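You operate a simulated robot arm through the tools that you are given. There is no shell and no other tool.

Carry out the task below with a simulated robot arm. There is one attempt and no reset: what you move stays moved.

TASK
Wrap the 40 cm parcel in 3 layers of film, with the brake set as the pack list says.
Fine: swing the film arm in to wrap, and out again after; keep your hand on the crank, clear of the turntable. Set down upright: what you pick out.

The check looks at the end state, three seconds after you hand in, the way a careful person would. Anything else that was tipped, shoved, dropped, spilled or broken makes it a failure.

THE ROBOT
A 7-joint arm with a two-finger parallel gripper, fixed in place. Base frame: the origin is on the floor under the middle of its stand, x ahead of it, y to its left, z up; the work surface is at about z = 0.862. Readings come in m, degrees, newtons and seconds.
With the tool pointing down near the work surface it reaches from about 0.4 to 0.9 m from the base axis. Its first joint turns from -143.0 to 143.0 degrees. Payload 3 kg.
Tool frame: the origin (TCP) lies between the finger pads and is the grasp point; the fingertips stand 0.03 m ahead of it; z points along the fingers, y is the line along which they close. Largest opening 0.094 m; finger width 0.028, thickness 0.01; the body of the gripper, 0.05 by 0.096 m, starts 0.055 m behind the TCP.
Orientation is that of the tool frame in the base frame, as a unit quaternion [w, x, y, z]. With the fingers straight down and closing along the base's y, the tool's x points along the base's -x, its y along +y and its z along -z.

THE INTERFACE
- The arm moves only by the tool play_rows. Its argument "rows" is one flat list of numbers, 6 for each row, row after row: the shift along the tool's x, y, z in m, then the turn, a rotation vector about the tool's x, y, z in degrees. In form: [dx, dy, dz, rx, ry, rz, dx, dy, dz, rx, ry, rz, ...]. A call has 1 to 20 rows; each row shifts and turns the commanded pose from where the row before left it, along the tool's axes as they then stand. "gripper" is the gripper command, from -1 (fully open) to 1 (shut), values between in proportion, set as the call begins (left out, the last holds). A row lasts 0.2 s, in which the tool goes at most 0.05 m and 8.6 degrees; a call with a longer step from one row to the next is refused whole, and so is a gripper value outside its range. Where a pose cannot be reached the arm comes as near as it can. A force on the tool above 90 N (or 10 N above the force at the start of the call, whichever is more), or a blocked arm, ends the call early, and 0.2 s more pass. The fingers move at their own pace (about 0.072 m/s each) and stop on an object; they squeeze with about 30 N. The grip force told is the motor's: it shows also when the fingers shut on nothing. Time passes only in rows, and 0.2 s behind the last, so rows that do not move let the fingers close. The reply holds the time, the measured pose of the TCP, the force on the tool along the base axes, the opening and the grip force, in the units named above and with some noise, with the torque about the TCP (base axes, N m) and any sound that the robot's microphone picked up, and new pictures: "views" is both (left out), scene, wrist or none.
- Cameras (640 x 400 px; columns grow to the right, rows downward): "scene" is fixed at [0.4005, -0.6506, 1.6116]; the picture's right is [1.00, -0.05, 0.00], its down [-0.03, -0.55, -0.84] and it looks along [0.04, 0.84, -0.55] (base axes); focal length 372 px, centre (320, 200). "wrist" rides on the gripper at [0.076, 0.014, -0.102] in the tool frame; the picture's right is [-0.18, 0.98, 0.00], its down [-0.75, -0.14, -0.64] and it looks along [-0.63, -0.12, 0.77] (tool axes); focal length 243 px, centre (320, 200).
- locate(camera, pixels): there is no depth. For up to 12 entries [column, row, z] of the newest picture of that camera ("zoom" is the newest enlarged one), the place [x, y] in the base frame at which the ray of that pixel passes the height z, good to about 0.003 m. The clock stands still meanwhile.
- zoom(camera, box): a new picture of the part [left, top, right, bottom] of that camera's present view, enlarged. The clock stands still meanwhile.
- finish_job(): hands the job in; it is judged then, once.

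Open the gripper and draw the arm clear of the work before you hand the job in, unless the task says otherwise.

The tools are called as a command line: name --argument value ..., lists and objects as JSON in quotes. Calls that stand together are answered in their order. play_rows: Moves the arm, as the interface text tells. Its arguments: {"type":"object","properties":{"rows":{"type":"array"},"gripper":{"type":"number"},"views":{"type":"string","enum":["both","scene","wrist","none"]}},"required":["rows"]} The other tools are called the same way: locate (camera, pixels) gives the place at which the rays of pixels pass given heights; zoom (camera, box) takes an enlarged picture of a part of a camera's view; finish_job () hands the job in.

At the start:

```text
clock: 0.0
ee_pos: [0.3447, 0.4856, 1.2033]
orientation: [0.0, 0.0, 1.0, -0.001]
ft_force: [0.1, 0.3, -0.6]
moment: [-0.03, 0.0, -0.01]
opening: 0.0941
grip_force: 0.2
```

scene: 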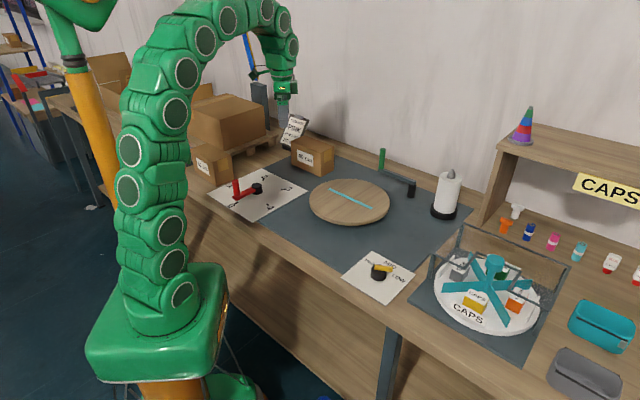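
wrist: 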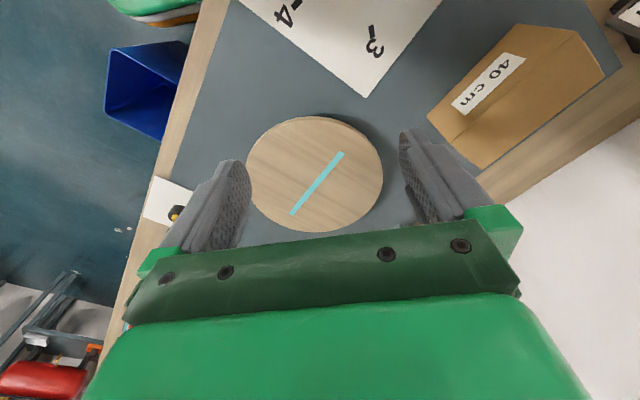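

I start by enlarging the parts of the scene that matter: the pack list near (293,130), the boxes, the crank at (245,187), the brake knob at (380,272) and the film arm at (400,180).

zoom --camera "scene" --box '[265, 100, 345, 180]'

zoom --camera "scene" --box '[190, 130, 320, 230]'

zoom --camera "scene" --box '[330, 240, 430, 310]'

zoom --camera "scene" --box '[350, 130, 480, 230]'

```text
5.00 times, centred on (305, 140) of scene
```

zoom: 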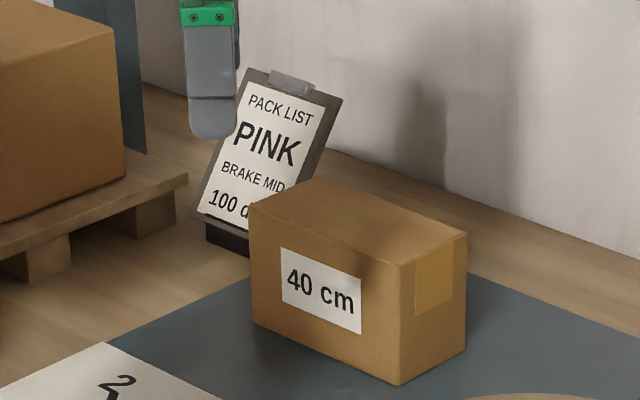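

```text
4.00 times, centred on (255, 180) of scene
```

zoom: 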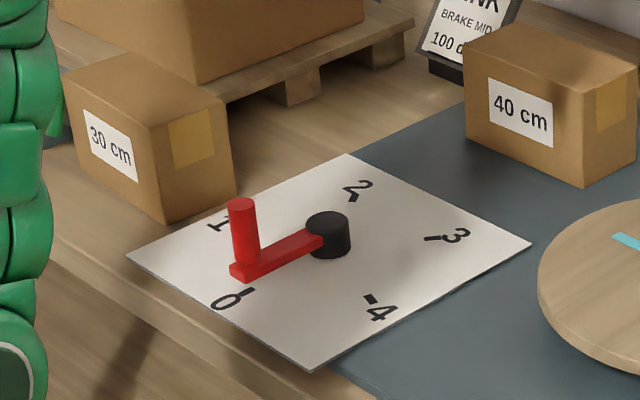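

```text
5.71 times, centred on (380, 275) of scene
```

zoom: 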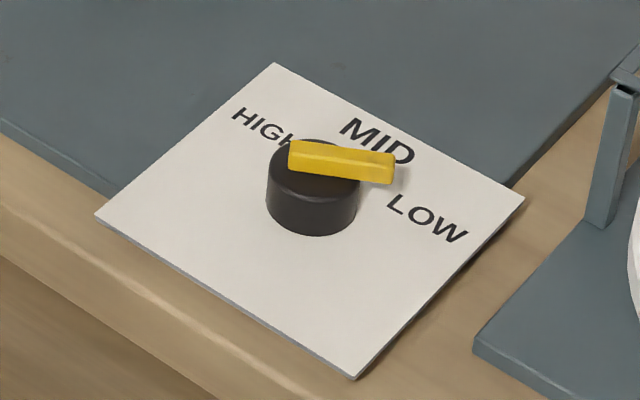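

```text
4.00 times, centred on (415, 180) of scene
```

zoom: 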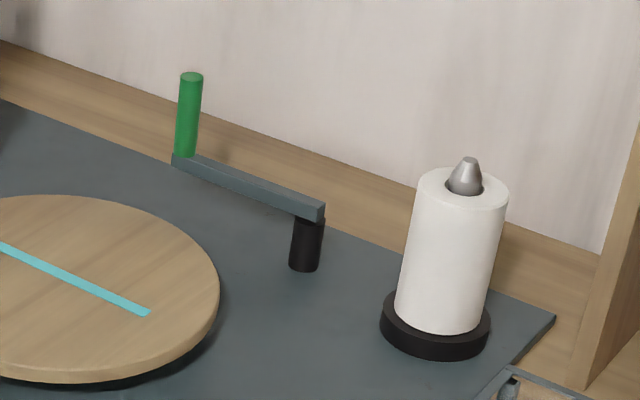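

The pack list reads PINK, BRAKE MID, 100 d(…); the brake pointer (yellow) lies near MID/LOW and the crank near 0. I get the places of the main things on the bench.

locate --camera "scene" --pixels '[[257, 193, 0.87], [235, 200, 0.88], [236, 181, 0.93], [246, 204, 0.865], [247, 183, 0.865], [281, 177, 0.865], [304, 190, 0.865], [285, 207, 0.865], [222, 194, 0.865], [277, 168, 0.865], [322, 191, 0.865], [267, 222, 0.865]]'

locate --camera "scene" --pixels '[[309, 200, 0.89], [389, 200, 0.89], [349, 180, 0.89], [349, 222, 0.89], [330, 189, 0.89], [371, 208, 0.89], [411, 196, 0.865], [411, 182, 0.9], [383, 170, 0.9], [383, 150, 0.98], [445, 217, 0.865], [452, 172, 1.0]]'

locate --camera "scene" --pixels '[[379, 279, 0.865], [379, 268, 0.895], [366, 273, 0.865], [375, 267, 0.9], [392, 269, 0.9], [374, 263, 0.865], [391, 264, 0.865], [399, 278, 0.865], [373, 251, 0.865], [415, 275, 0.865], [386, 305, 0.865], [342, 274, 0.865]]'

locate --camera "scene" --pixels '[[296, 165, 0.862], [315, 177, 0.862], [323, 169, 0.862], [290, 141, 0.94], [315, 152, 0.94], [334, 147, 0.94], [306, 136, 0.94], [294, 155, 0.862]]'

```text
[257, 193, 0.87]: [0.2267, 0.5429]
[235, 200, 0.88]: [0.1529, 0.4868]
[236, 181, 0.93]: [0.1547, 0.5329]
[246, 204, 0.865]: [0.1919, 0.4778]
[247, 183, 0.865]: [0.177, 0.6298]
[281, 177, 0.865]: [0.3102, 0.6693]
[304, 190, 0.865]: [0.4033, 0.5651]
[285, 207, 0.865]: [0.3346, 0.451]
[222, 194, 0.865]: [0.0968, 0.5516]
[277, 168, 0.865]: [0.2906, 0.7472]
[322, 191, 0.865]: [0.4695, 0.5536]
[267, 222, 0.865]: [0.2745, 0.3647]
```

```text
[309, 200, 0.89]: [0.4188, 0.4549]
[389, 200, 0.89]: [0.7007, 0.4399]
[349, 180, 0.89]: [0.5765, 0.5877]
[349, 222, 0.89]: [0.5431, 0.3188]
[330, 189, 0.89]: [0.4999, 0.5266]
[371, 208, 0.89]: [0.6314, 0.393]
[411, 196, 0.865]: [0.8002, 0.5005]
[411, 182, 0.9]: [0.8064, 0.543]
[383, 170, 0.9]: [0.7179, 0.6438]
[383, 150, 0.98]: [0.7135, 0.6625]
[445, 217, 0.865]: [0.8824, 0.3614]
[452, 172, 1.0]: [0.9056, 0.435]
```

```text
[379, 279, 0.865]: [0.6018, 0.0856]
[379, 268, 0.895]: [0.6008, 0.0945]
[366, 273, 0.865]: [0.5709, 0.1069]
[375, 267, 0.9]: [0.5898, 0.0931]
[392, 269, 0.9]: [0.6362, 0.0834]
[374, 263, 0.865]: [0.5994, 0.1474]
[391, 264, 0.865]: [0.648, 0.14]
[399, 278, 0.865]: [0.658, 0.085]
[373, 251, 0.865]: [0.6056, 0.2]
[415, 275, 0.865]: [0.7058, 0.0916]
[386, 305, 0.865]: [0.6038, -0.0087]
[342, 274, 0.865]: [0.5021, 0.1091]
```

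```text
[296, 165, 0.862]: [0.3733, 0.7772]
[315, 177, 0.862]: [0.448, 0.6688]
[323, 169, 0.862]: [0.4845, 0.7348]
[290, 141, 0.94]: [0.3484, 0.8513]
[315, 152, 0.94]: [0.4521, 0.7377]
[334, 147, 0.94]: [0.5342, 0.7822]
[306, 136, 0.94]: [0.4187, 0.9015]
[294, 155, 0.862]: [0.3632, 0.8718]
```

I misjudged some enlarged pixel positions, so I enlarge each part again and locate in the "zoom" picture itself, beginning with the crank dial.

zoom --camera "scene" --box '[200, 160, 312, 230]'

```text
5.71 times, centred on (256, 195) of scene
```

zoom: 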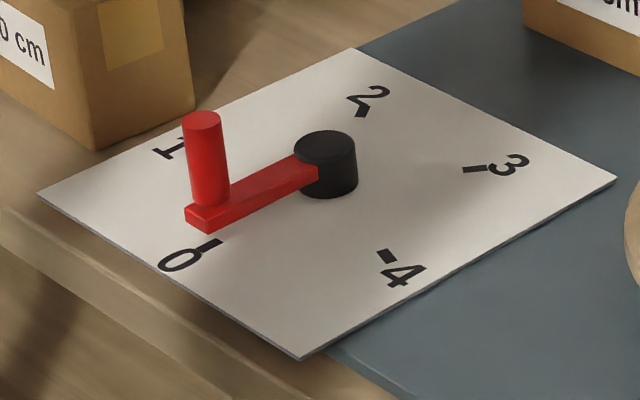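

The enlarged dial shows ticks for 0 at (208,245), 2 at (362,110), 3 at (473,169), 4 at (385,256), hub at (326,170) and crank arm end at (205,215). I locate these.

locate --camera "zoom" --pixels '[[38, 192, 0.865], [352, 48, 0.865], [616, 178, 0.865], [302, 357, 0.865], [326, 180, 0.865], [325, 145, 0.9], [208, 245, 0.865], [362, 110, 0.865], [474, 169, 0.865], [386, 256, 0.865], [168, 147, 0.865], [186, 152, 0.865]]'

locate --camera "zoom" --pixels '[[205, 215, 0.88], [202, 120, 0.94], [202, 120, 0.95], [202, 120, 0.96], [208, 230, 0.87], [186, 208, 0.885], [213, 213, 0.885], [317, 168, 0.885], [295, 156, 0.885], [326, 192, 0.865], [180, 260, 0.865], [510, 163, 0.865]]'

```text
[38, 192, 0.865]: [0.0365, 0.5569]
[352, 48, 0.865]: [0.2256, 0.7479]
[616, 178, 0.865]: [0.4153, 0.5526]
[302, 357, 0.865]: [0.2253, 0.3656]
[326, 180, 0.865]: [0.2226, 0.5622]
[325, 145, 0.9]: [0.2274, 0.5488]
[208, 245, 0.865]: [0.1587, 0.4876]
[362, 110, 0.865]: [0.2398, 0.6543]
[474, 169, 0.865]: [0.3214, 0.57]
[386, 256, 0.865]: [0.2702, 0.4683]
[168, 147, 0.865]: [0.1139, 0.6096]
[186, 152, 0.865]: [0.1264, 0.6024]
```

```text
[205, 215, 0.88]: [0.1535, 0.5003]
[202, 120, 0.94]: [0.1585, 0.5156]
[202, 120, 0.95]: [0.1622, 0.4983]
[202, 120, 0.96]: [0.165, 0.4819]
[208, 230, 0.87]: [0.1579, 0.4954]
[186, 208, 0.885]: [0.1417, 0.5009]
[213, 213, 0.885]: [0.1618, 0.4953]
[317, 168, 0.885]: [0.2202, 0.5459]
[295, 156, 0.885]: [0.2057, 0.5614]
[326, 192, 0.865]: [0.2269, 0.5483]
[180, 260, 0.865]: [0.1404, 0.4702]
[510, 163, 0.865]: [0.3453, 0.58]
```

The dial centre comes out near (0.226, 0.556), with 0 at about -135°, 1 at 153°, 2 at 81°, 3 at 9°, and 4 at -63°. Now I enlarge the 40 cm parcel and the turntable.

zoom --camera "scene" --box '[270, 120, 350, 180]'

```text
6.67 times, centred on (310, 150) of scene
```

zoom: 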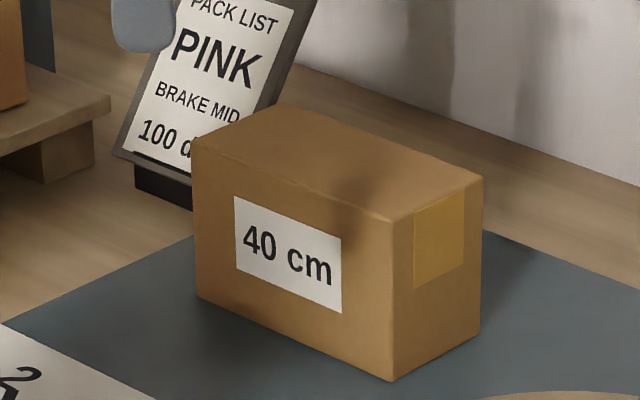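

The parcel's corners are visible: bottom (197,295), (392,381), (478,335) and top (192,140), (392,222), (483,177), (285,104). I locate them to get size and pose.

locate --camera "zoom" --pixels '[[197, 295, 0.866], [392, 381, 0.866], [478, 335, 0.866], [192, 140, 0.96], [392, 222, 0.96], [483, 177, 0.96], [285, 104, 0.96], [192, 140, 0.97], [392, 222, 0.97], [483, 177, 0.97], [285, 104, 0.97], [392, 222, 0.95]]'

zoom --camera "scene" --box '[300, 165, 400, 235]'

```text
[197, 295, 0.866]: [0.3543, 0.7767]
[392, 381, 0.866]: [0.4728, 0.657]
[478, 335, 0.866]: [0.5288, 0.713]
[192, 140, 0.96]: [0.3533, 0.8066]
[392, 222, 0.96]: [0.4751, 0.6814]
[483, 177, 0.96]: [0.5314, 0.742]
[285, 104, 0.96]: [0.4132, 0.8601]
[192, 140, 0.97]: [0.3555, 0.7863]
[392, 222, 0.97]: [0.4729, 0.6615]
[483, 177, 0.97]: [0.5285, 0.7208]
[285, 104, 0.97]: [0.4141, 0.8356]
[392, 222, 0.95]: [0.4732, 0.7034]
```

```text
5.71 times, centred on (350, 200) of scene
```

zoom: 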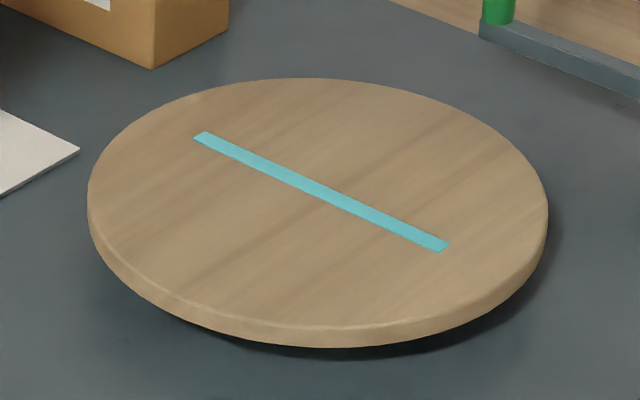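

The turntable's blue strip runs from (200,138) to (443,247) in this enlarged view. I locate the strip and disc edges for a few heights.

locate --camera "zoom" --pixels '[[200, 138, 0.9], [443, 247, 0.9], [88, 195, 0.9], [548, 200, 0.9], [320, 78, 0.9], [330, 327, 0.9], [330, 348, 0.88], [330, 365, 0.865], [320, 190, 0.9], [200, 138, 0.89], [443, 247, 0.89]]'

zoom --camera "wrist" --box '[160, 80, 480, 280]'

zoom --camera "wrist" --box '[400, 0, 640, 180]'

```text
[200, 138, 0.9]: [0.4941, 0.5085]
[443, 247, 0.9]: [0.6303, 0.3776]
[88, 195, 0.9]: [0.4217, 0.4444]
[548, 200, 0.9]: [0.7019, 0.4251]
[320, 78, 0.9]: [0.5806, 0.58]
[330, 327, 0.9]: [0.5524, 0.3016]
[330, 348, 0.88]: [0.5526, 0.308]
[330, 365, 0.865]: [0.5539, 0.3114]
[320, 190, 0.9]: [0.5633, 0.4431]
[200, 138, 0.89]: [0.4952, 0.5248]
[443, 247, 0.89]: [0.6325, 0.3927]
```

```text
2.00 times, centred on (320, 180) of wrist
```

zoom: 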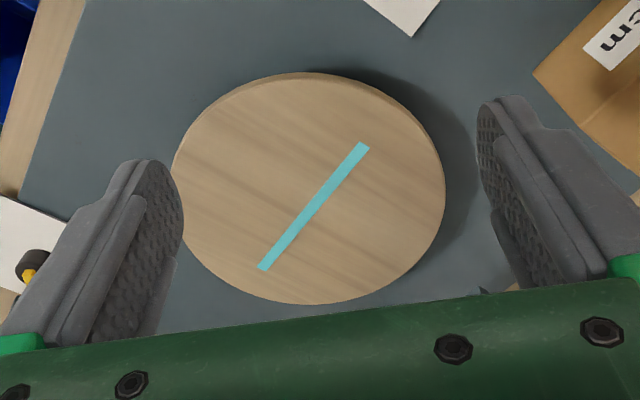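

```text
2.22 times, centred on (520, 90) of wrist
```

zoom: 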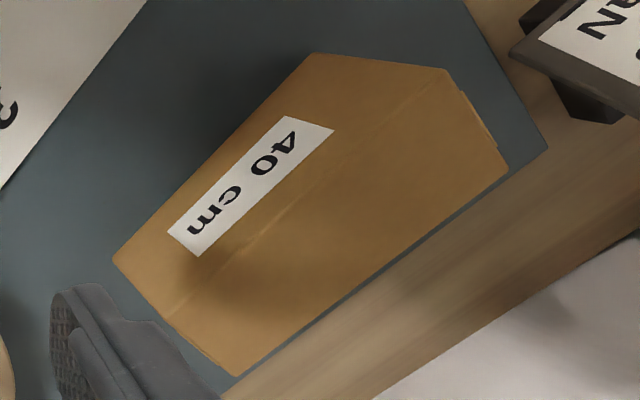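

I cross-check the strip ends and parcel corners with the wrist view: strip ends at (341,153.5) and (292,213.5).

locate --camera "wrist" --pixels '[[341, 153.5, 0.89], [292, 213.5, 0.89], [341, 153.5, 0.9], [292, 213.5, 0.9], [246, 175, 0.9], [383, 175, 0.9], [314, 117, 0.9], [310, 231, 0.9]]'

locate --camera "zoom" --pixels '[[310, 53, 0.97], [445, 68, 0.97], [507, 170, 0.97], [235, 376, 0.97], [163, 320, 0.97], [333, 130, 0.97], [115, 260, 0.864], [310, 53, 0.864]]'

```text
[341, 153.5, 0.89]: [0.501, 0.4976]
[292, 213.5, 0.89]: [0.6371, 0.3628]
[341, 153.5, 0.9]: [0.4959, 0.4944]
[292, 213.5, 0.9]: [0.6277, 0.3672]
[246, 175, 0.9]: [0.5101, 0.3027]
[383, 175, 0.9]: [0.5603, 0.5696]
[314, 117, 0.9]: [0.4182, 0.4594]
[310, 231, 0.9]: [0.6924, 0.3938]
```

```text
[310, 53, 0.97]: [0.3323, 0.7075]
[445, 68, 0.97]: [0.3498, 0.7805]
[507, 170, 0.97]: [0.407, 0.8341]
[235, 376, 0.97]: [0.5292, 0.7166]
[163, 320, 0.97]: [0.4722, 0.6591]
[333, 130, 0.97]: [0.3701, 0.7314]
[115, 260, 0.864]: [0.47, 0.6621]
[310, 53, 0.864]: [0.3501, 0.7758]
```

Strip and parcel both run at about -44°, so the parcel needs mostly a translation from about (0.44, 0.747) to (0.56, 0.431), with the disc top near z = 0.908. Now the film arm and the knob in enlarged views.

zoom --camera "scene" --box '[365, 140, 445, 210]'

locate --camera "scene" --pixels '[[381, 168.75, 0.91], [381, 168.75, 0.92], [382.75, 149.25, 0.98], [382.75, 149.25, 0.99], [382.75, 149.25, 1.0], [415.75, 183, 0.91], [411, 182, 0.92], [411, 196, 0.865]]'

zoom --camera "scene" --box '[340, 240, 420, 310]'

```text
5.71 times, centred on (405, 175) of scene
```

zoom: 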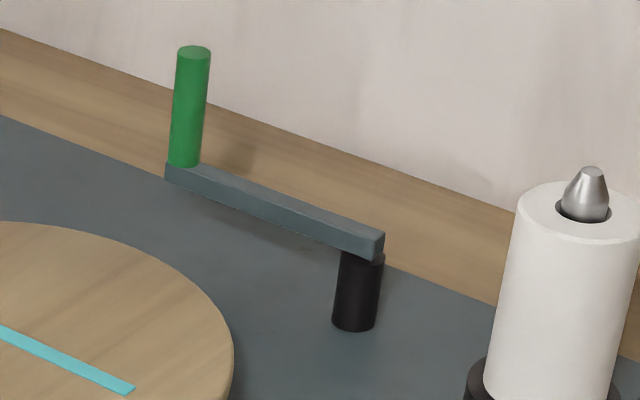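

```text
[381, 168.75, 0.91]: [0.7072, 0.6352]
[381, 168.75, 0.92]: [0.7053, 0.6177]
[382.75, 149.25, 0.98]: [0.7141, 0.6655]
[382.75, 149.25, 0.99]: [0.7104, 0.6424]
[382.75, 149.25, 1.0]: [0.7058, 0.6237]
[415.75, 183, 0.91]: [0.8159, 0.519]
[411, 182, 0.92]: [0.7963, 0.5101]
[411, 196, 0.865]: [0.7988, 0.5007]
```

```text
5.71 times, centred on (380, 275) of scene
```

zoom: 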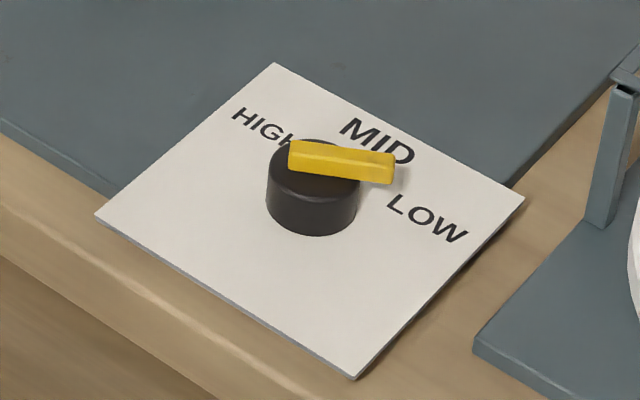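

I locate the knob: its base centre around (313,205), the pointer bar's ends (290,157) and (393,168), the labels HIGH (262,125), MID (376,140), LOW (427,218).

locate --camera "zoom" --pixels '[[313, 235, 0.865], [267, 195, 0.865], [360, 195, 0.865], [267, 170, 0.885], [360, 170, 0.885], [290, 160, 0.895], [393, 170, 0.895], [290, 148, 0.905], [395, 158, 0.905], [262, 128, 0.865], [376, 142, 0.865], [427, 218, 0.865]]'

locate --camera "zoom" --pixels '[[274, 63, 0.865], [524, 198, 0.865], [355, 377, 0.865], [96, 214, 0.865], [313, 140, 0.89], [313, 140, 0.895], [313, 140, 0.9], [290, 142, 0.905], [297, 178, 0.895], [395, 155, 0.905]]'

```text
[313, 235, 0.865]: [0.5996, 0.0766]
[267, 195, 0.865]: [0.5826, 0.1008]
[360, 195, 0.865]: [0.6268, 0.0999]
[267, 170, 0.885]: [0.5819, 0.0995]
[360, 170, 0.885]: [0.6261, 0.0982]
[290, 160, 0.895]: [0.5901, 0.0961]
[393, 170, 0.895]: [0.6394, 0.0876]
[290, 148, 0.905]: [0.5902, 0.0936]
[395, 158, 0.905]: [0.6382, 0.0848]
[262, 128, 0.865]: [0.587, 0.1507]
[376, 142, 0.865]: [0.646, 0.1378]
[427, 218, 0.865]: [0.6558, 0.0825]
```

```text
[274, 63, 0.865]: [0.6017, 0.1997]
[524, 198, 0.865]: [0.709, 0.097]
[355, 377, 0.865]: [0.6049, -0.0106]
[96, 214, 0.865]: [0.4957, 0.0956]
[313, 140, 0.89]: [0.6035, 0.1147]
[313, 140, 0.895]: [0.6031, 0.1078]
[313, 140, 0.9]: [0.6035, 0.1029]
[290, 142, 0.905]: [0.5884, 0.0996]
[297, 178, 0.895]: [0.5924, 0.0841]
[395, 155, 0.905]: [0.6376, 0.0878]
```

The knob centre is near (0.603, 0.097); labels lie at about 105° (HIGH), 45° (MID), -15° (LOW), and the pointer now sits at about -12°, so on LOW. I turn the tool 15° and move above the knob to look closer before gripping.

play_rows --rows '[0, 0, 0, 0, 0, 7.5, 0, 0, 0, 0, 0, 7.5, -0.02922, -0.02565, 0.00833, 0, 0, 0, -0.02922, -0.02565, 0.00833, 0, 0, 0, -0.02922, -0.02565, 0.00833, 0, 0, 0, -0.02922, -0.02565, 0.00833, 0, 0, 0, -0.02922, -0.02565, 0.00833, 0, 0, 0, -0.02922, -0.02565, 0.00833, 0, 0, 0, -0.02922, -0.02565, 0.00833, 0, 0, 0, -0.02922, -0.02565, 0.00833, 0, 0, 0, -0.02922, -0.02565, 0.00833, 0, 0, 0, -0.02922, -0.02565, 0.00833, 0, 0, 0, -0.02922, -0.02565, 0.00833, 0, 0, 0, -0.02922, -0.02565, 0.00833, 0, 0, 0, 0, 0, 0, 0, 0, 0]' --gripper -1

```text
clock: 3.2
ee_pos: [0.6054, 0.0962, 1.1024]
orientation: [0.0, 0.131, 0.991, 0.0]
ft_force: [-0.6, 0.2, 0.7]
moment: [-0.06, 0.0, -0.03]
opening: 0.0943
grip_force: 0.1
```

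scene: 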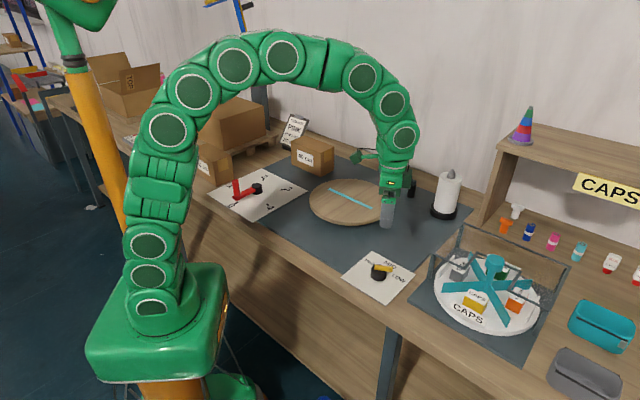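
wrist: 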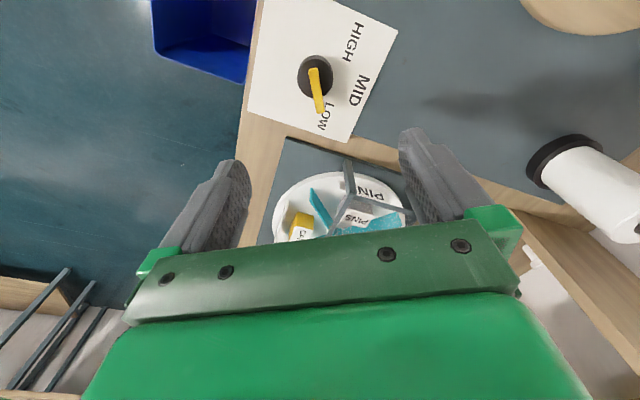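

The wrist view now shows the knob at (314,78), pointer toward LOW. I enlarge it and locate its parts.

zoom --camera "wrist" --box '[250, 10, 400, 140]'

```text
3.08 times, centred on (325, 75) of wrist
```

zoom: 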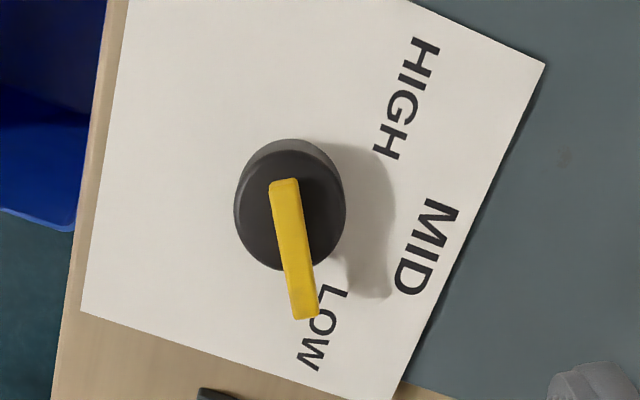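

locate --camera "zoom" --pixels '[[284, 185, 0.905], [304, 315, 0.905], [284, 185, 0.895], [304, 315, 0.895], [290, 205, 0.89], [234, 208, 0.89], [345, 208, 0.89], [405, 98, 0.865], [425, 245, 0.865], [321, 330, 0.865], [271, 185, 0.905], [298, 180, 0.905]]'

```text
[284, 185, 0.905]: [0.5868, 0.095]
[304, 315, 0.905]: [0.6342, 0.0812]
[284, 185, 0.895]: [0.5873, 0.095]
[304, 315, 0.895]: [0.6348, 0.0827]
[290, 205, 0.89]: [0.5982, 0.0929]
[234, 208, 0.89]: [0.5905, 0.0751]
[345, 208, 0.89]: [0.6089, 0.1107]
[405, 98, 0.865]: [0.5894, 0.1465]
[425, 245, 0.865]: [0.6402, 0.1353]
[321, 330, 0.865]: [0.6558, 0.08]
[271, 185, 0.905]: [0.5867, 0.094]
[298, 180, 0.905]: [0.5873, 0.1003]
```

The knob centre reads about (0.601, 0.095), pointer at -16°. I go down to TCP z ≈ 0.93 over its centre, fingers open across the bar.

play_rows --rows '[0.0036, -0.002, 0.03, 0, 0, 0, 0, 0, 0.035, 0, 0, 0, 0, 0, 0.035, 0, 0, 0, 0, 0, 0.035, 0, 0, 0, 0, 0, 0.025, 0, 0, 0, 0, 0, 0.012, 0, 0, 0, 0, 0, 0, 0, 0, 0]'

```text
clock: 4.8
ee_pos: [0.6006, 0.0956, 0.9292]
orientation: [0.0, 0.13, 0.992, 0.0]
ft_force: [-0.2, -0.2, 0.9]
moment: [-0.01, -0.02, -0.04]
opening: 0.0942
grip_force: 0.0
```

scene: 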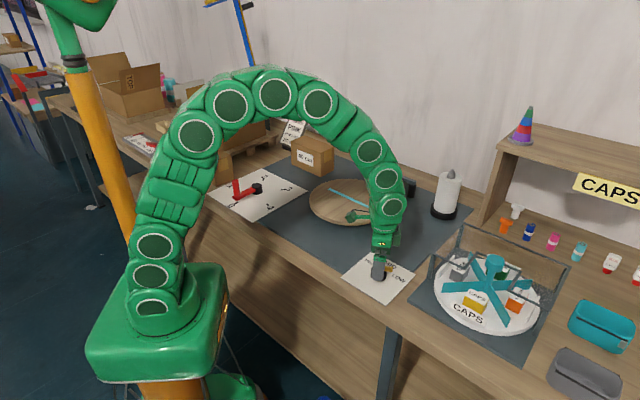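
wrist: 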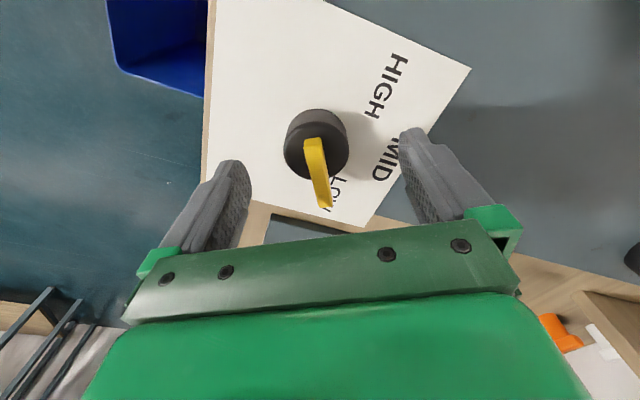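

The knob bar sits between the fingers near (316,165). I enlarge the scene view around (380,270) to judge the fingertip height against the bar.

zoom --camera "scene" --box '[350, 235, 420, 295]'

zoom --camera "wrist" --box '[220, 90, 440, 230]'

```text
6.67 times, centred on (385, 265) of scene
```

zoom: 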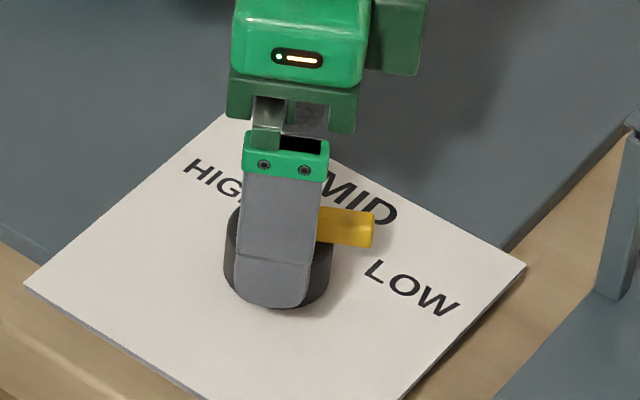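

```text
2.86 times, centred on (330, 160) of wrist
```

zoom: 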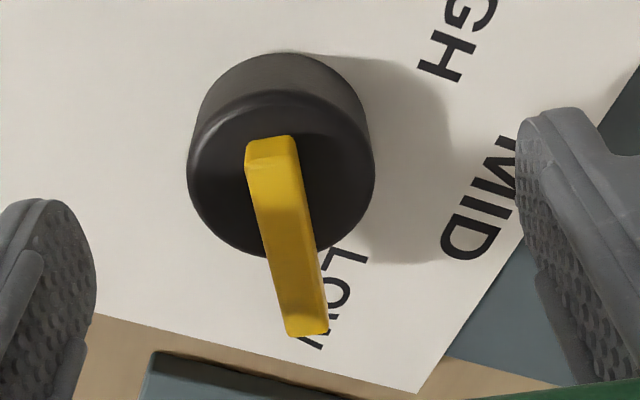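

Fingertips are at z ≈ 0.899, about level with the knob's top face, so they should close on the bar. I close the gripper in place.

play_rows --rows '[0, 0, 0, 0, 0, 0, 0, 0, 0, 0, 0, 0, 0, 0, 0, 0, 0, 0, 0, 0, 0, 0, 0, 0, 0, 0, 0, 0, 0, 0]' --gripper 1

```text
clock: 6.0
ee_pos: [0.5991, 0.0929, 0.9304]
orientation: [-0.001, 0.13, 0.992, -0.002]
ft_force: [-13.1, -59.3, 10.8]
moment: [-1.74, 0.37, -0.12]
opening: 0.0107
grip_force: 44.0
```

scene: 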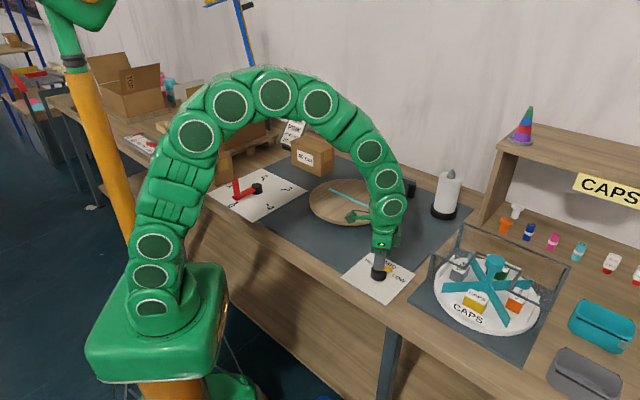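
wrist: 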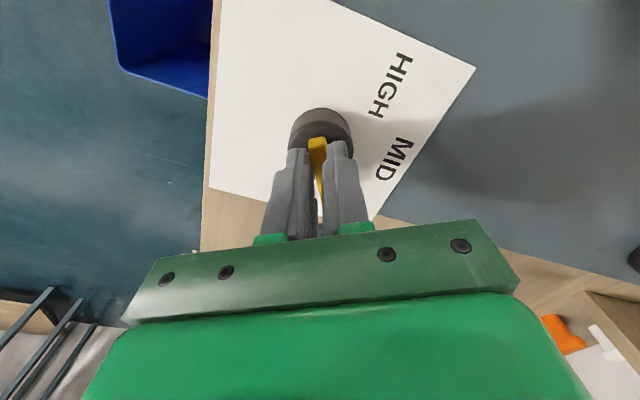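

The fingers hold the bar (opening 0.0107) but push it with -59 N along y, about 3 mm off-line. I shift the tool by -2.9 mm along its y to relieve it, then turn the first 16° toward MID (counter-clockwise from above).

play_rows --rows '[0, -0.0029, 0, 0, 0, 0, 0, 0, 0, 0, 0, 0]' --views "none"

play_rows --rows '[0, 0, 0, 0, 0, -4, 0, 0, 0, 0, 0, -4, 0, 0, 0, 0, 0, -4, 0, 0, 0, 0, 0, -4, 0, 0, 0, 0, 0, 0]'

```text
clock: 6.6
ee_pos: [0.5985, 0.0938, 0.9307]
orientation: [0.0, 0.13, 0.992, -0.001]
ft_force: [-4.9, -31.9, 0.7]
moment: [-0.88, 0.15, -0.06]
opening: 0.0108
grip_force: 44.9
```

```text
clock: 7.8
ee_pos: [0.6007, 0.0911, 0.9303]
orientation: [0.0, -0.009, 1.0, 0.001]
ft_force: [-2.8, -32.4, 8.0]
moment: [-0.9, 0.69, -0.08]
opening: 0.0106
grip_force: 44.7
```

scene: 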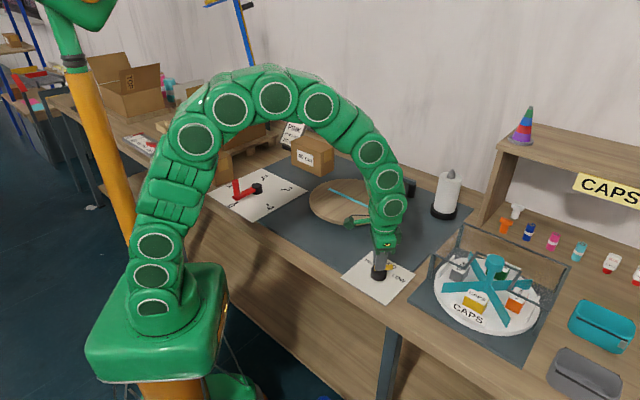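
wrist: 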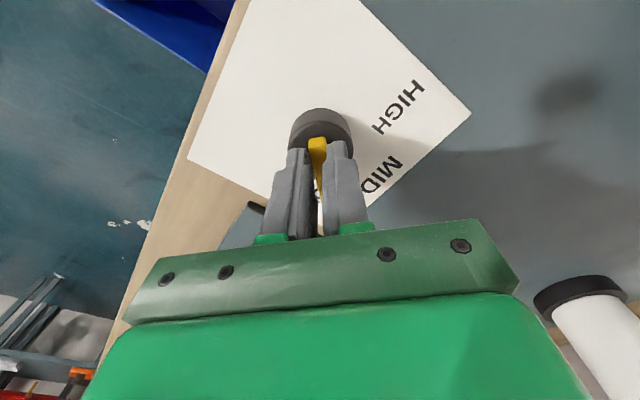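

The bar follows the turn; a steady -32 N along y remains, so I shift another 1.5 mm along -y and turn 22° more.

play_rows --rows '[0, -0.0015, 0, 0, 0, 0, 0, 0, 0, 0, 0, -4.4, 0, 0, 0, 0, 0, -4.4, 0, 0, 0, 0, 0, -4.4, 0, 0, 0, 0, 0, -4.4, 0, 0, 0, 0, 0, -4.4, 0, 0, 0, 0, 0, 0]'

```text
clock: 9.4
ee_pos: [0.6, 0.091, 0.9299]
orientation: [0.0, -0.199, 0.98, 0.001]
ft_force: [-3.5, -3.8, 4.2]
moment: [0.14, -0.56, -0.01]
opening: 0.0106
grip_force: 44.8
```

scene: 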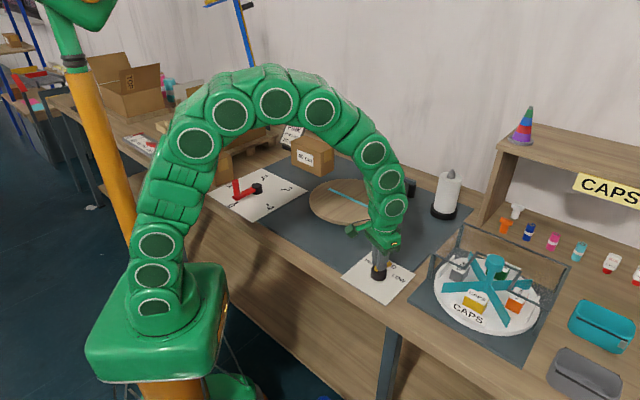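
wrist: 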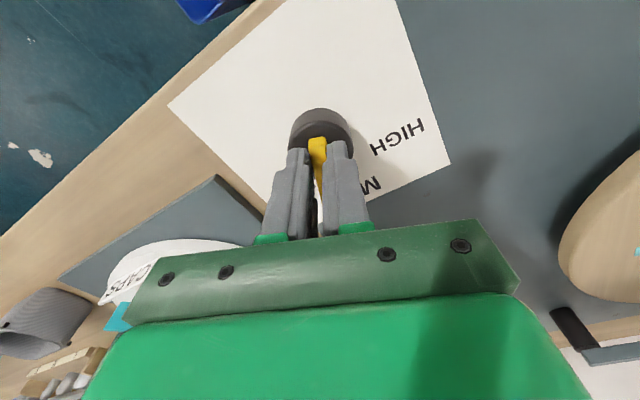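

Forces are now small and the bar points at about 23°. I turn the remaining 22° so it points at 45°, the MID label.

play_rows --rows '[0, 0, 0, 0, 0, -4.4, 0, 0, 0, 0, 0, -4.4, 0, 0, 0, 0, 0, -4.4, 0, 0, 0, 0, 0, -4.4, 0, 0, 0, 0, 0, -4.4, 0, 0, 0, 0, 0, 0]'

```text
clock: 10.8
ee_pos: [0.6003, 0.0908, 0.9307]
orientation: [0.0, -0.383, 0.924, 0.001]
ft_force: [9.7, -12.3, 3.7]
moment: [-0.69, 0.05, 0.02]
opening: 0.0108
grip_force: 44.0
```

scene: 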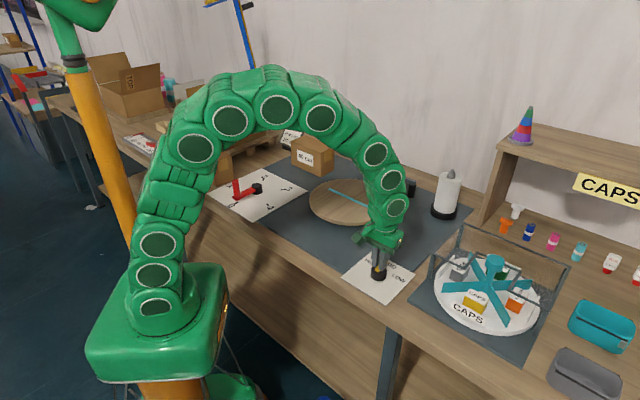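
wrist: 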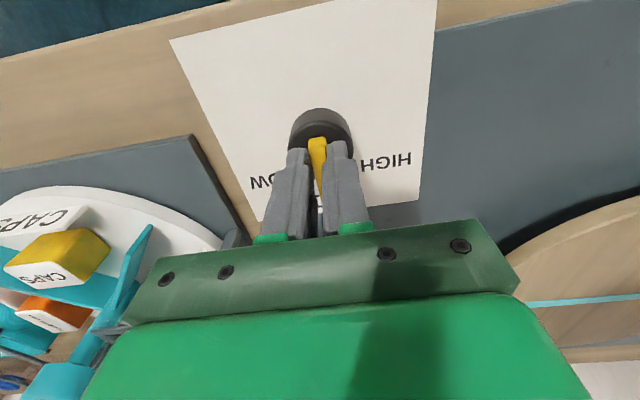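

The tool is now at 45°, so the pointer should be at MID. I open the fingers, then rise 0.2 m and look.

play_rows --rows '[0, 0, 0, 0, 0, 0, 0, 0, 0, 0, 0, 0, 0, 0, 0, 0, 0, 0, 0, 0, 0, 0, 0, 0]' --gripper -1 --views "none"

play_rows --rows '[0, 0, -0.02, 0, 0, 0, 0, 0, -0.03, 0, 0, 0, 0, 0, -0.04, 0, 0, 0, 0, 0, -0.04, 0, 0, 0, 0, 0, -0.04, 0, 0, 0, 0, 0, -0.03, 0, 0, 0, 0, 0, 0, 0, 0, 0]'

zoom --camera "scene" --box '[340, 240, 420, 310]'

zoom --camera "wrist" --box '[220, 0, 420, 130]'

```text
clock: 11.8
ee_pos: [0.5991, 0.09, 0.9295]
orientation: [0.0, -0.383, 0.924, 0.0]
ft_force: [0.1, 0.1, 0.8]
moment: [0.01, 0.0, 0.02]
opening: 0.0939
grip_force: 0.1
```

```text
clock: 13.4
ee_pos: [0.5983, 0.0903, 1.1289]
orientation: [0.0, -0.382, 0.924, -0.001]
ft_force: [0.1, -0.6, -0.5]
moment: [0.01, 0.01, -0.02]
opening: 0.0942
grip_force: 0.0
```

scene: 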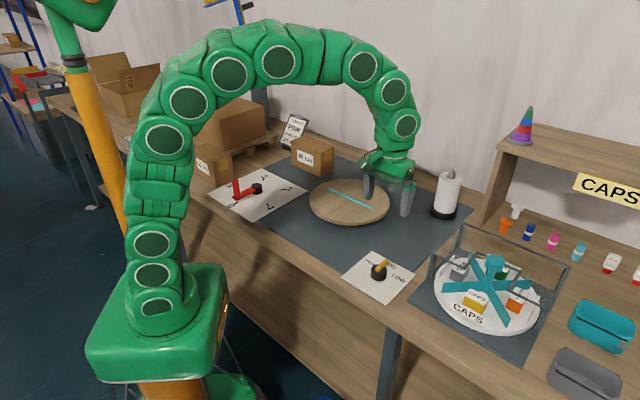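
wrist: 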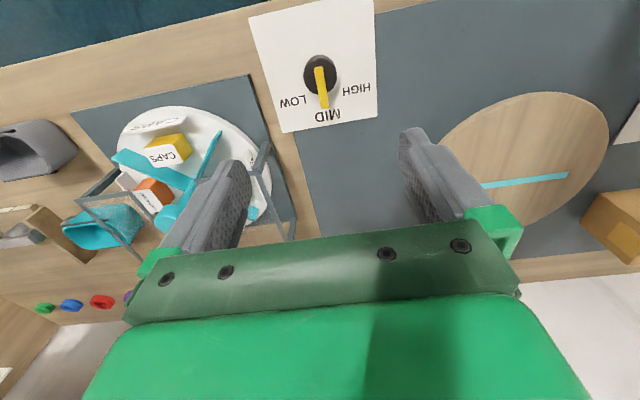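

```text
5.71 times, centred on (380, 275) of scene
```

zoom: 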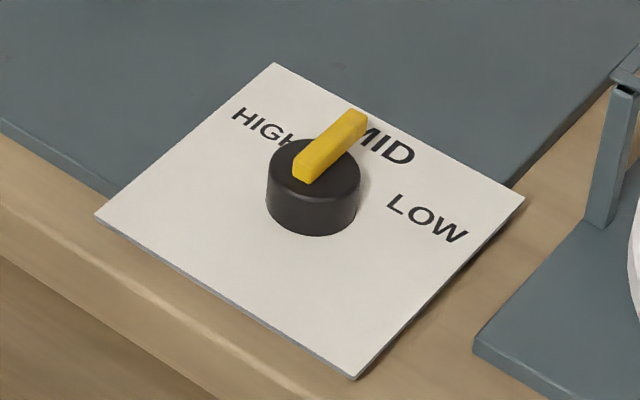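

```text
3.08 times, centred on (320, 65) of wrist
```

zoom: 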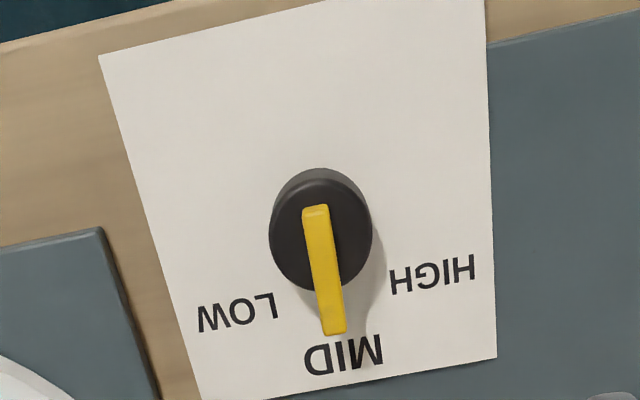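

The pointer now points at MID. Next the parcel: I turn the tool by -90° so the fingers close along the parcel's short side, and begin travelling toward it at z ≈ 1.13.

play_rows --rows '[0, 0, 0, 0, 0, -7.5, 0, 0, 0, 0, 0, -7.5, 0, 0, 0, 0, 0, -7.5, 0, 0, 0, 0, 0, -7.5, 0, 0, 0, 0, 0, -7.5, 0, 0, 0, 0, 0, -7.5, 0, 0, 0, 0, 0, -7.5, 0, 0, 0, 0, 0, -7.5, 0, 0, 0, 0, 0, -7.5, 0, 0, 0, 0, 0, -7.5, 0, 0, 0, 0, 0, -7.5, 0, 0, 0, 0, 0, -7.5, -0.0339, -0.02075, 0, 0, 0, 0, -0.0339, -0.02075, 0, 0, 0, 0, -0.0339, -0.02075, 0, 0, 0, 0, -0.0339, -0.02075, 0, 0, 0, 0, -0.0339, -0.02075, 0, 0, 0, 0, -0.0339, -0.02075, 0, 0, 0, 0, -0.0339, -0.02075, 0, 0, 0, 0]' --views "scene"

```text
clock: 17.4
ee_pos: [0.5336, 0.3641, 1.1287]
orientation: [0.0, 0.924, -0.383, 0.001]
ft_force: [-0.5, 0.0, -0.4]
moment: [0.02, -0.01, 0.03]
opening: 0.0939
grip_force: 0.1
```

scene: 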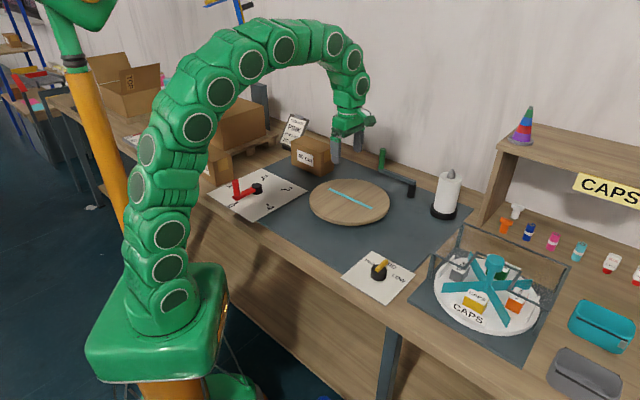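

The tool arrived at (0.534, 0.364) with the wanted 135° turn. I go on to a spot above the parcel.

play_rows --rows '[-0.0337, -0.0205, 0, 0, 0, 0, -0.0337, -0.0205, 0, 0, 0, 0, -0.0337, -0.0205, 0, 0, 0, 0, -0.0337, -0.0205, 0, 0, 0, 0, -0.0337, -0.0205, 0, 0, 0, 0, -0.0337, -0.0205, 0, 0, 0, 0, -0.0337, -0.0205, 0, 0, 0, 0, -0.0337, -0.0205, 0, 0, 0, 0, -0.0337, -0.0205, 0, 0, 0, 0, -0.0337, -0.0205, 0, 0, 0, 0, 0, 0, 0, 0, 0, 0]'

```text
clock: 19.8
ee_pos: [0.4624, 0.6598, 1.1297]
orientation: [0.001, 0.924, -0.382, 0.0]
ft_force: [0.5, -0.8, 0.1]
moment: [-0.02, 0.03, 0.0]
opening: 0.094
grip_force: 0.1
out of reach, approached as far as the arm can: row 8, 9, 10
```

scene: 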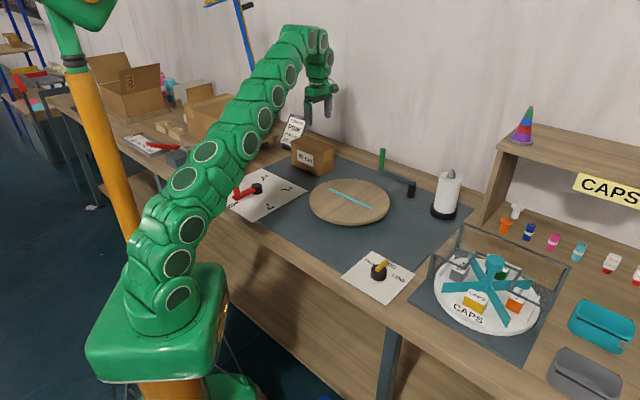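
wrist: 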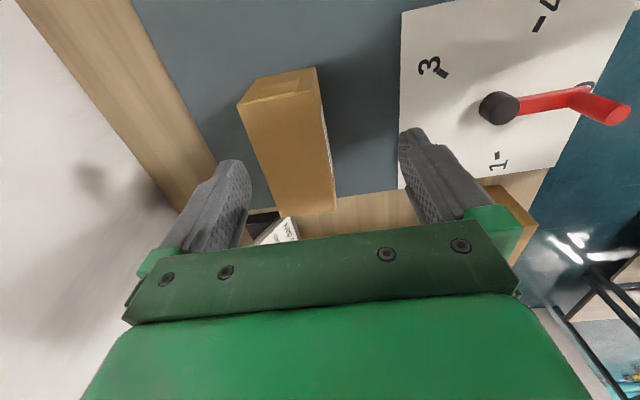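

At z ≈ 1.13 the arm stopped short at (0.462, 0.660), so it needs to be lower to reach out. I go straight down 0.08 m (fingertips stay above the parcel's top at 0.97) and see where the commanded pose lands.

play_rows --rows '[0, 0, 0.02, 0, 0, 0, 0, 0, 0.03, 0, 0, 0, 0, 0, 0.03, 0, 0, 0, 0, 0, 0, 0, 0, 0]'

```text
clock: 20.8
ee_pos: [0.4625, 0.659, 1.0471]
orientation: [-0.001, 0.924, -0.383, 0.0]
ft_force: [-0.5, -0.7, -0.3]
moment: [0.0, 0.0, -0.02]
opening: 0.0941
grip_force: 0.0
```

scene: 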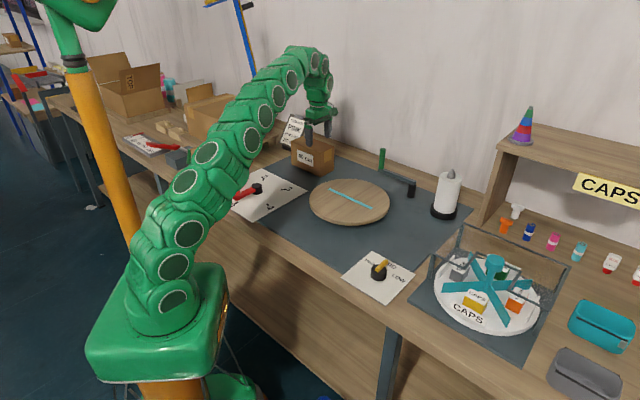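
wrist: 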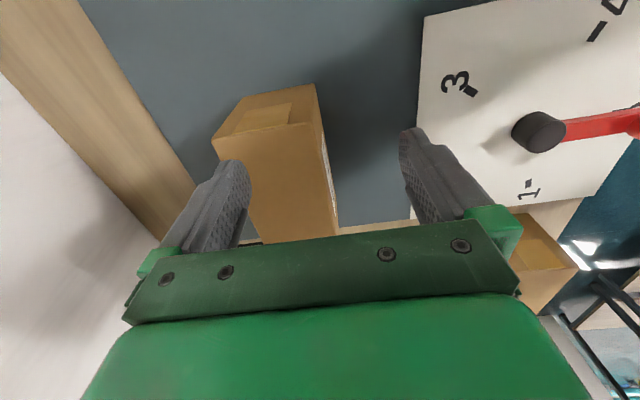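

The commanded pose follows the reached one. I move over the parcel centre now at z ≈ 1.035.

play_rows --rows '[-0.0196, -0.0116, 0.003, 0, 0, 0, -0.0196, -0.0116, 0.003, 0, 0, 0, -0.0196, -0.0116, 0.003, 0, 0, 0, -0.0196, -0.0116, 0.003, 0, 0, 0, 0, 0, 0, 0, 0, 0]'

```text
clock: 22.0
ee_pos: [0.446, 0.7249, 1.0401]
orientation: [0.0, 0.924, -0.382, 0.0]
ft_force: [0.6, 0.3, -1.4]
moment: [-0.03, 0.01, -0.02]
opening: 0.0941
grip_force: 0.0
out of reach, approached as far as the arm can: row 4
```

scene: 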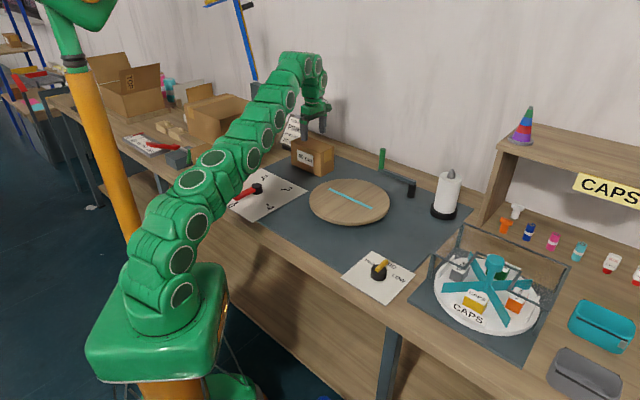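
wrist: 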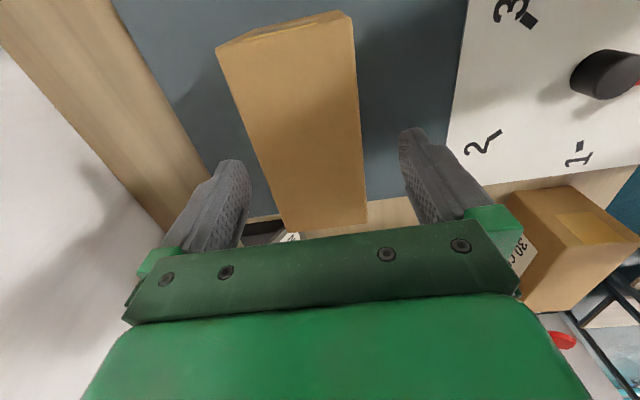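

I check the parcel's top corners in this closer wrist view to align precisely: (217,50), (352,15), (367,222), (285,230).

zoom --camera "wrist" --box '[200, 0, 440, 240]'

locate --camera "wrist" --pixels '[[217, 50, 0.97], [355, 17, 0.97], [367, 222, 0.97], [285, 230, 0.97], [320, 230, 0.97]]'

```text
1.67 times, centred on (320, 120) of wrist
```

zoom: 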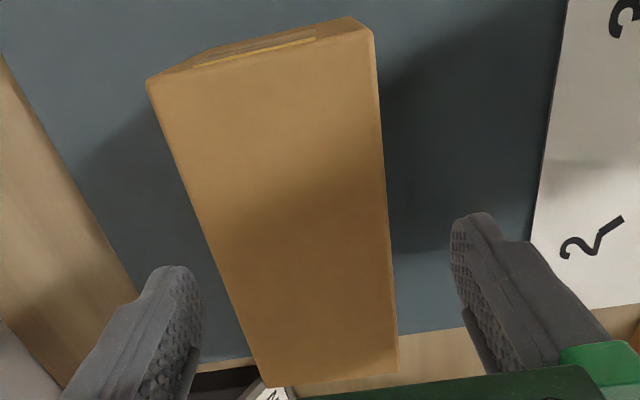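

```text
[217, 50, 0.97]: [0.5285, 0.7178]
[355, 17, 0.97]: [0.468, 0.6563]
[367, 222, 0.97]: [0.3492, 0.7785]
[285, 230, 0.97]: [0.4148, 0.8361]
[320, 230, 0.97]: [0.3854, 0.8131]
```

The parcel centre is (0.4395, 0.7476) at -45°. I shift 11.5 mm sideways and a bit back along the parcel while dropping to z ≈ 1.017, staying just above its top, and check the alignment.

play_rows --rows '[0.0095, -0.0055, 0.01, 0, 0, 0, 0.0095, -0.006, 0.013, 0, 0, 0, 0, 0, 0, 0, 0, 0]'

zoom --camera "wrist" --box '[160, 0, 480, 240]'

```text
clock: 22.8
ee_pos: [0.4671, 0.7192, 1.0179]
orientation: [0.0, 0.924, -0.383, 0.0]
ft_force: [-0.4, -0.4, 0.7]
moment: [0.05, 0.0, 0.01]
opening: 0.0937
grip_force: 0.1
```

scene: 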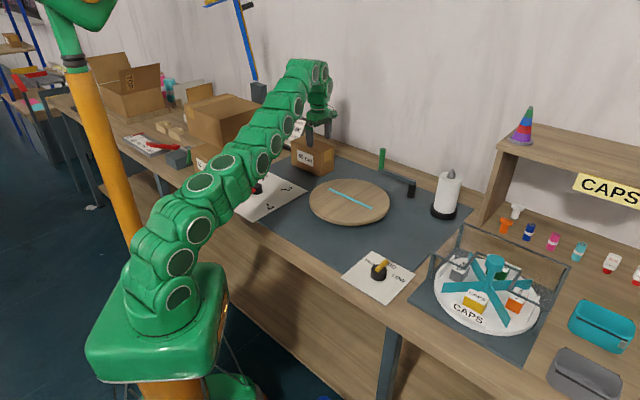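
wrist: 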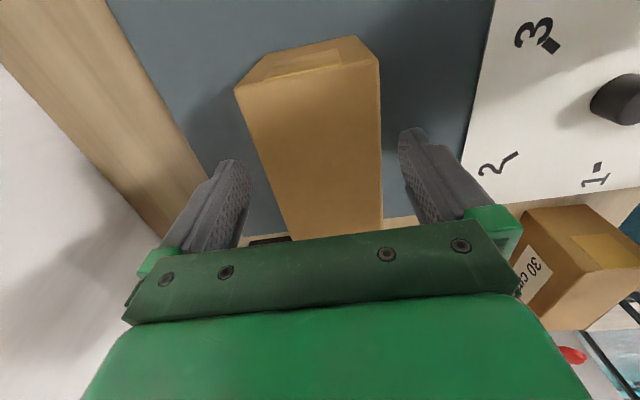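

```text
1.67 times, centred on (320, 120) of wrist
```

zoom: 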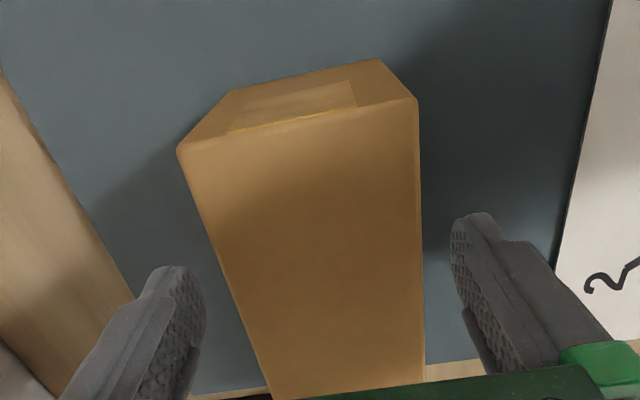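

The fingers straddle the parcel evenly (gaps about equal at (228,270) and (420,215)). I descend to z ≈ 0.93 while sliding to the parcel's middle.

play_rows --rows '[0, 0, 0.015, 0, 0, 0, 0, 0, 0.02, 0, 0, 0, -0.01, 0, 0.02, 0, 0, 0, -0.01, 0, 0.02, 0, 0, 0, -0.01, 0, 0.013, 0, 0, 0, -0.01, 0, 0, 0, 0, 0, 0, 0, 0, 0, 0, 0]'

```text
clock: 24.4
ee_pos: [0.4395, 0.747, 0.9294]
orientation: [0.0, 0.924, -0.383, 0.0]
ft_force: [-0.2, -0.2, 0.1]
moment: [0.02, 0.01, 0.01]
opening: 0.0942
grip_force: 0.0
```

scene: 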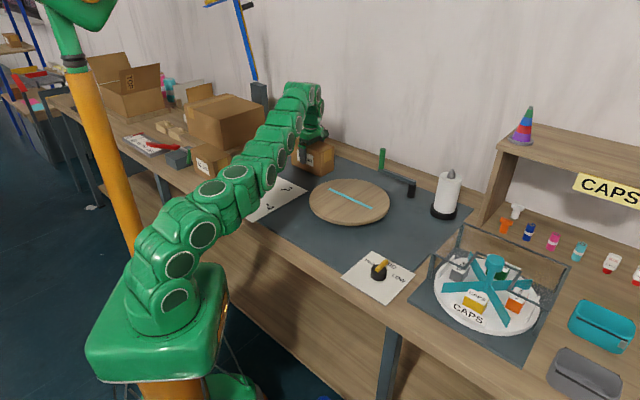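
wrist: 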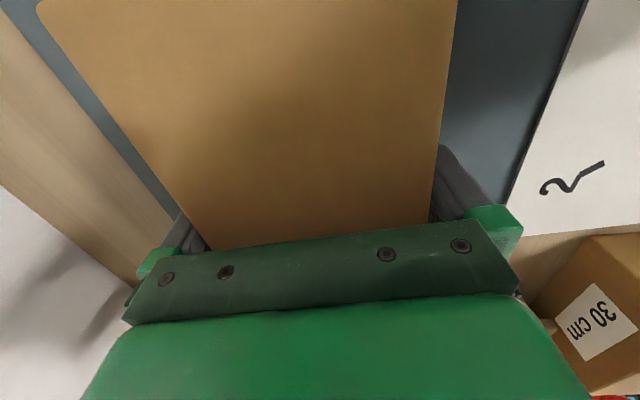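

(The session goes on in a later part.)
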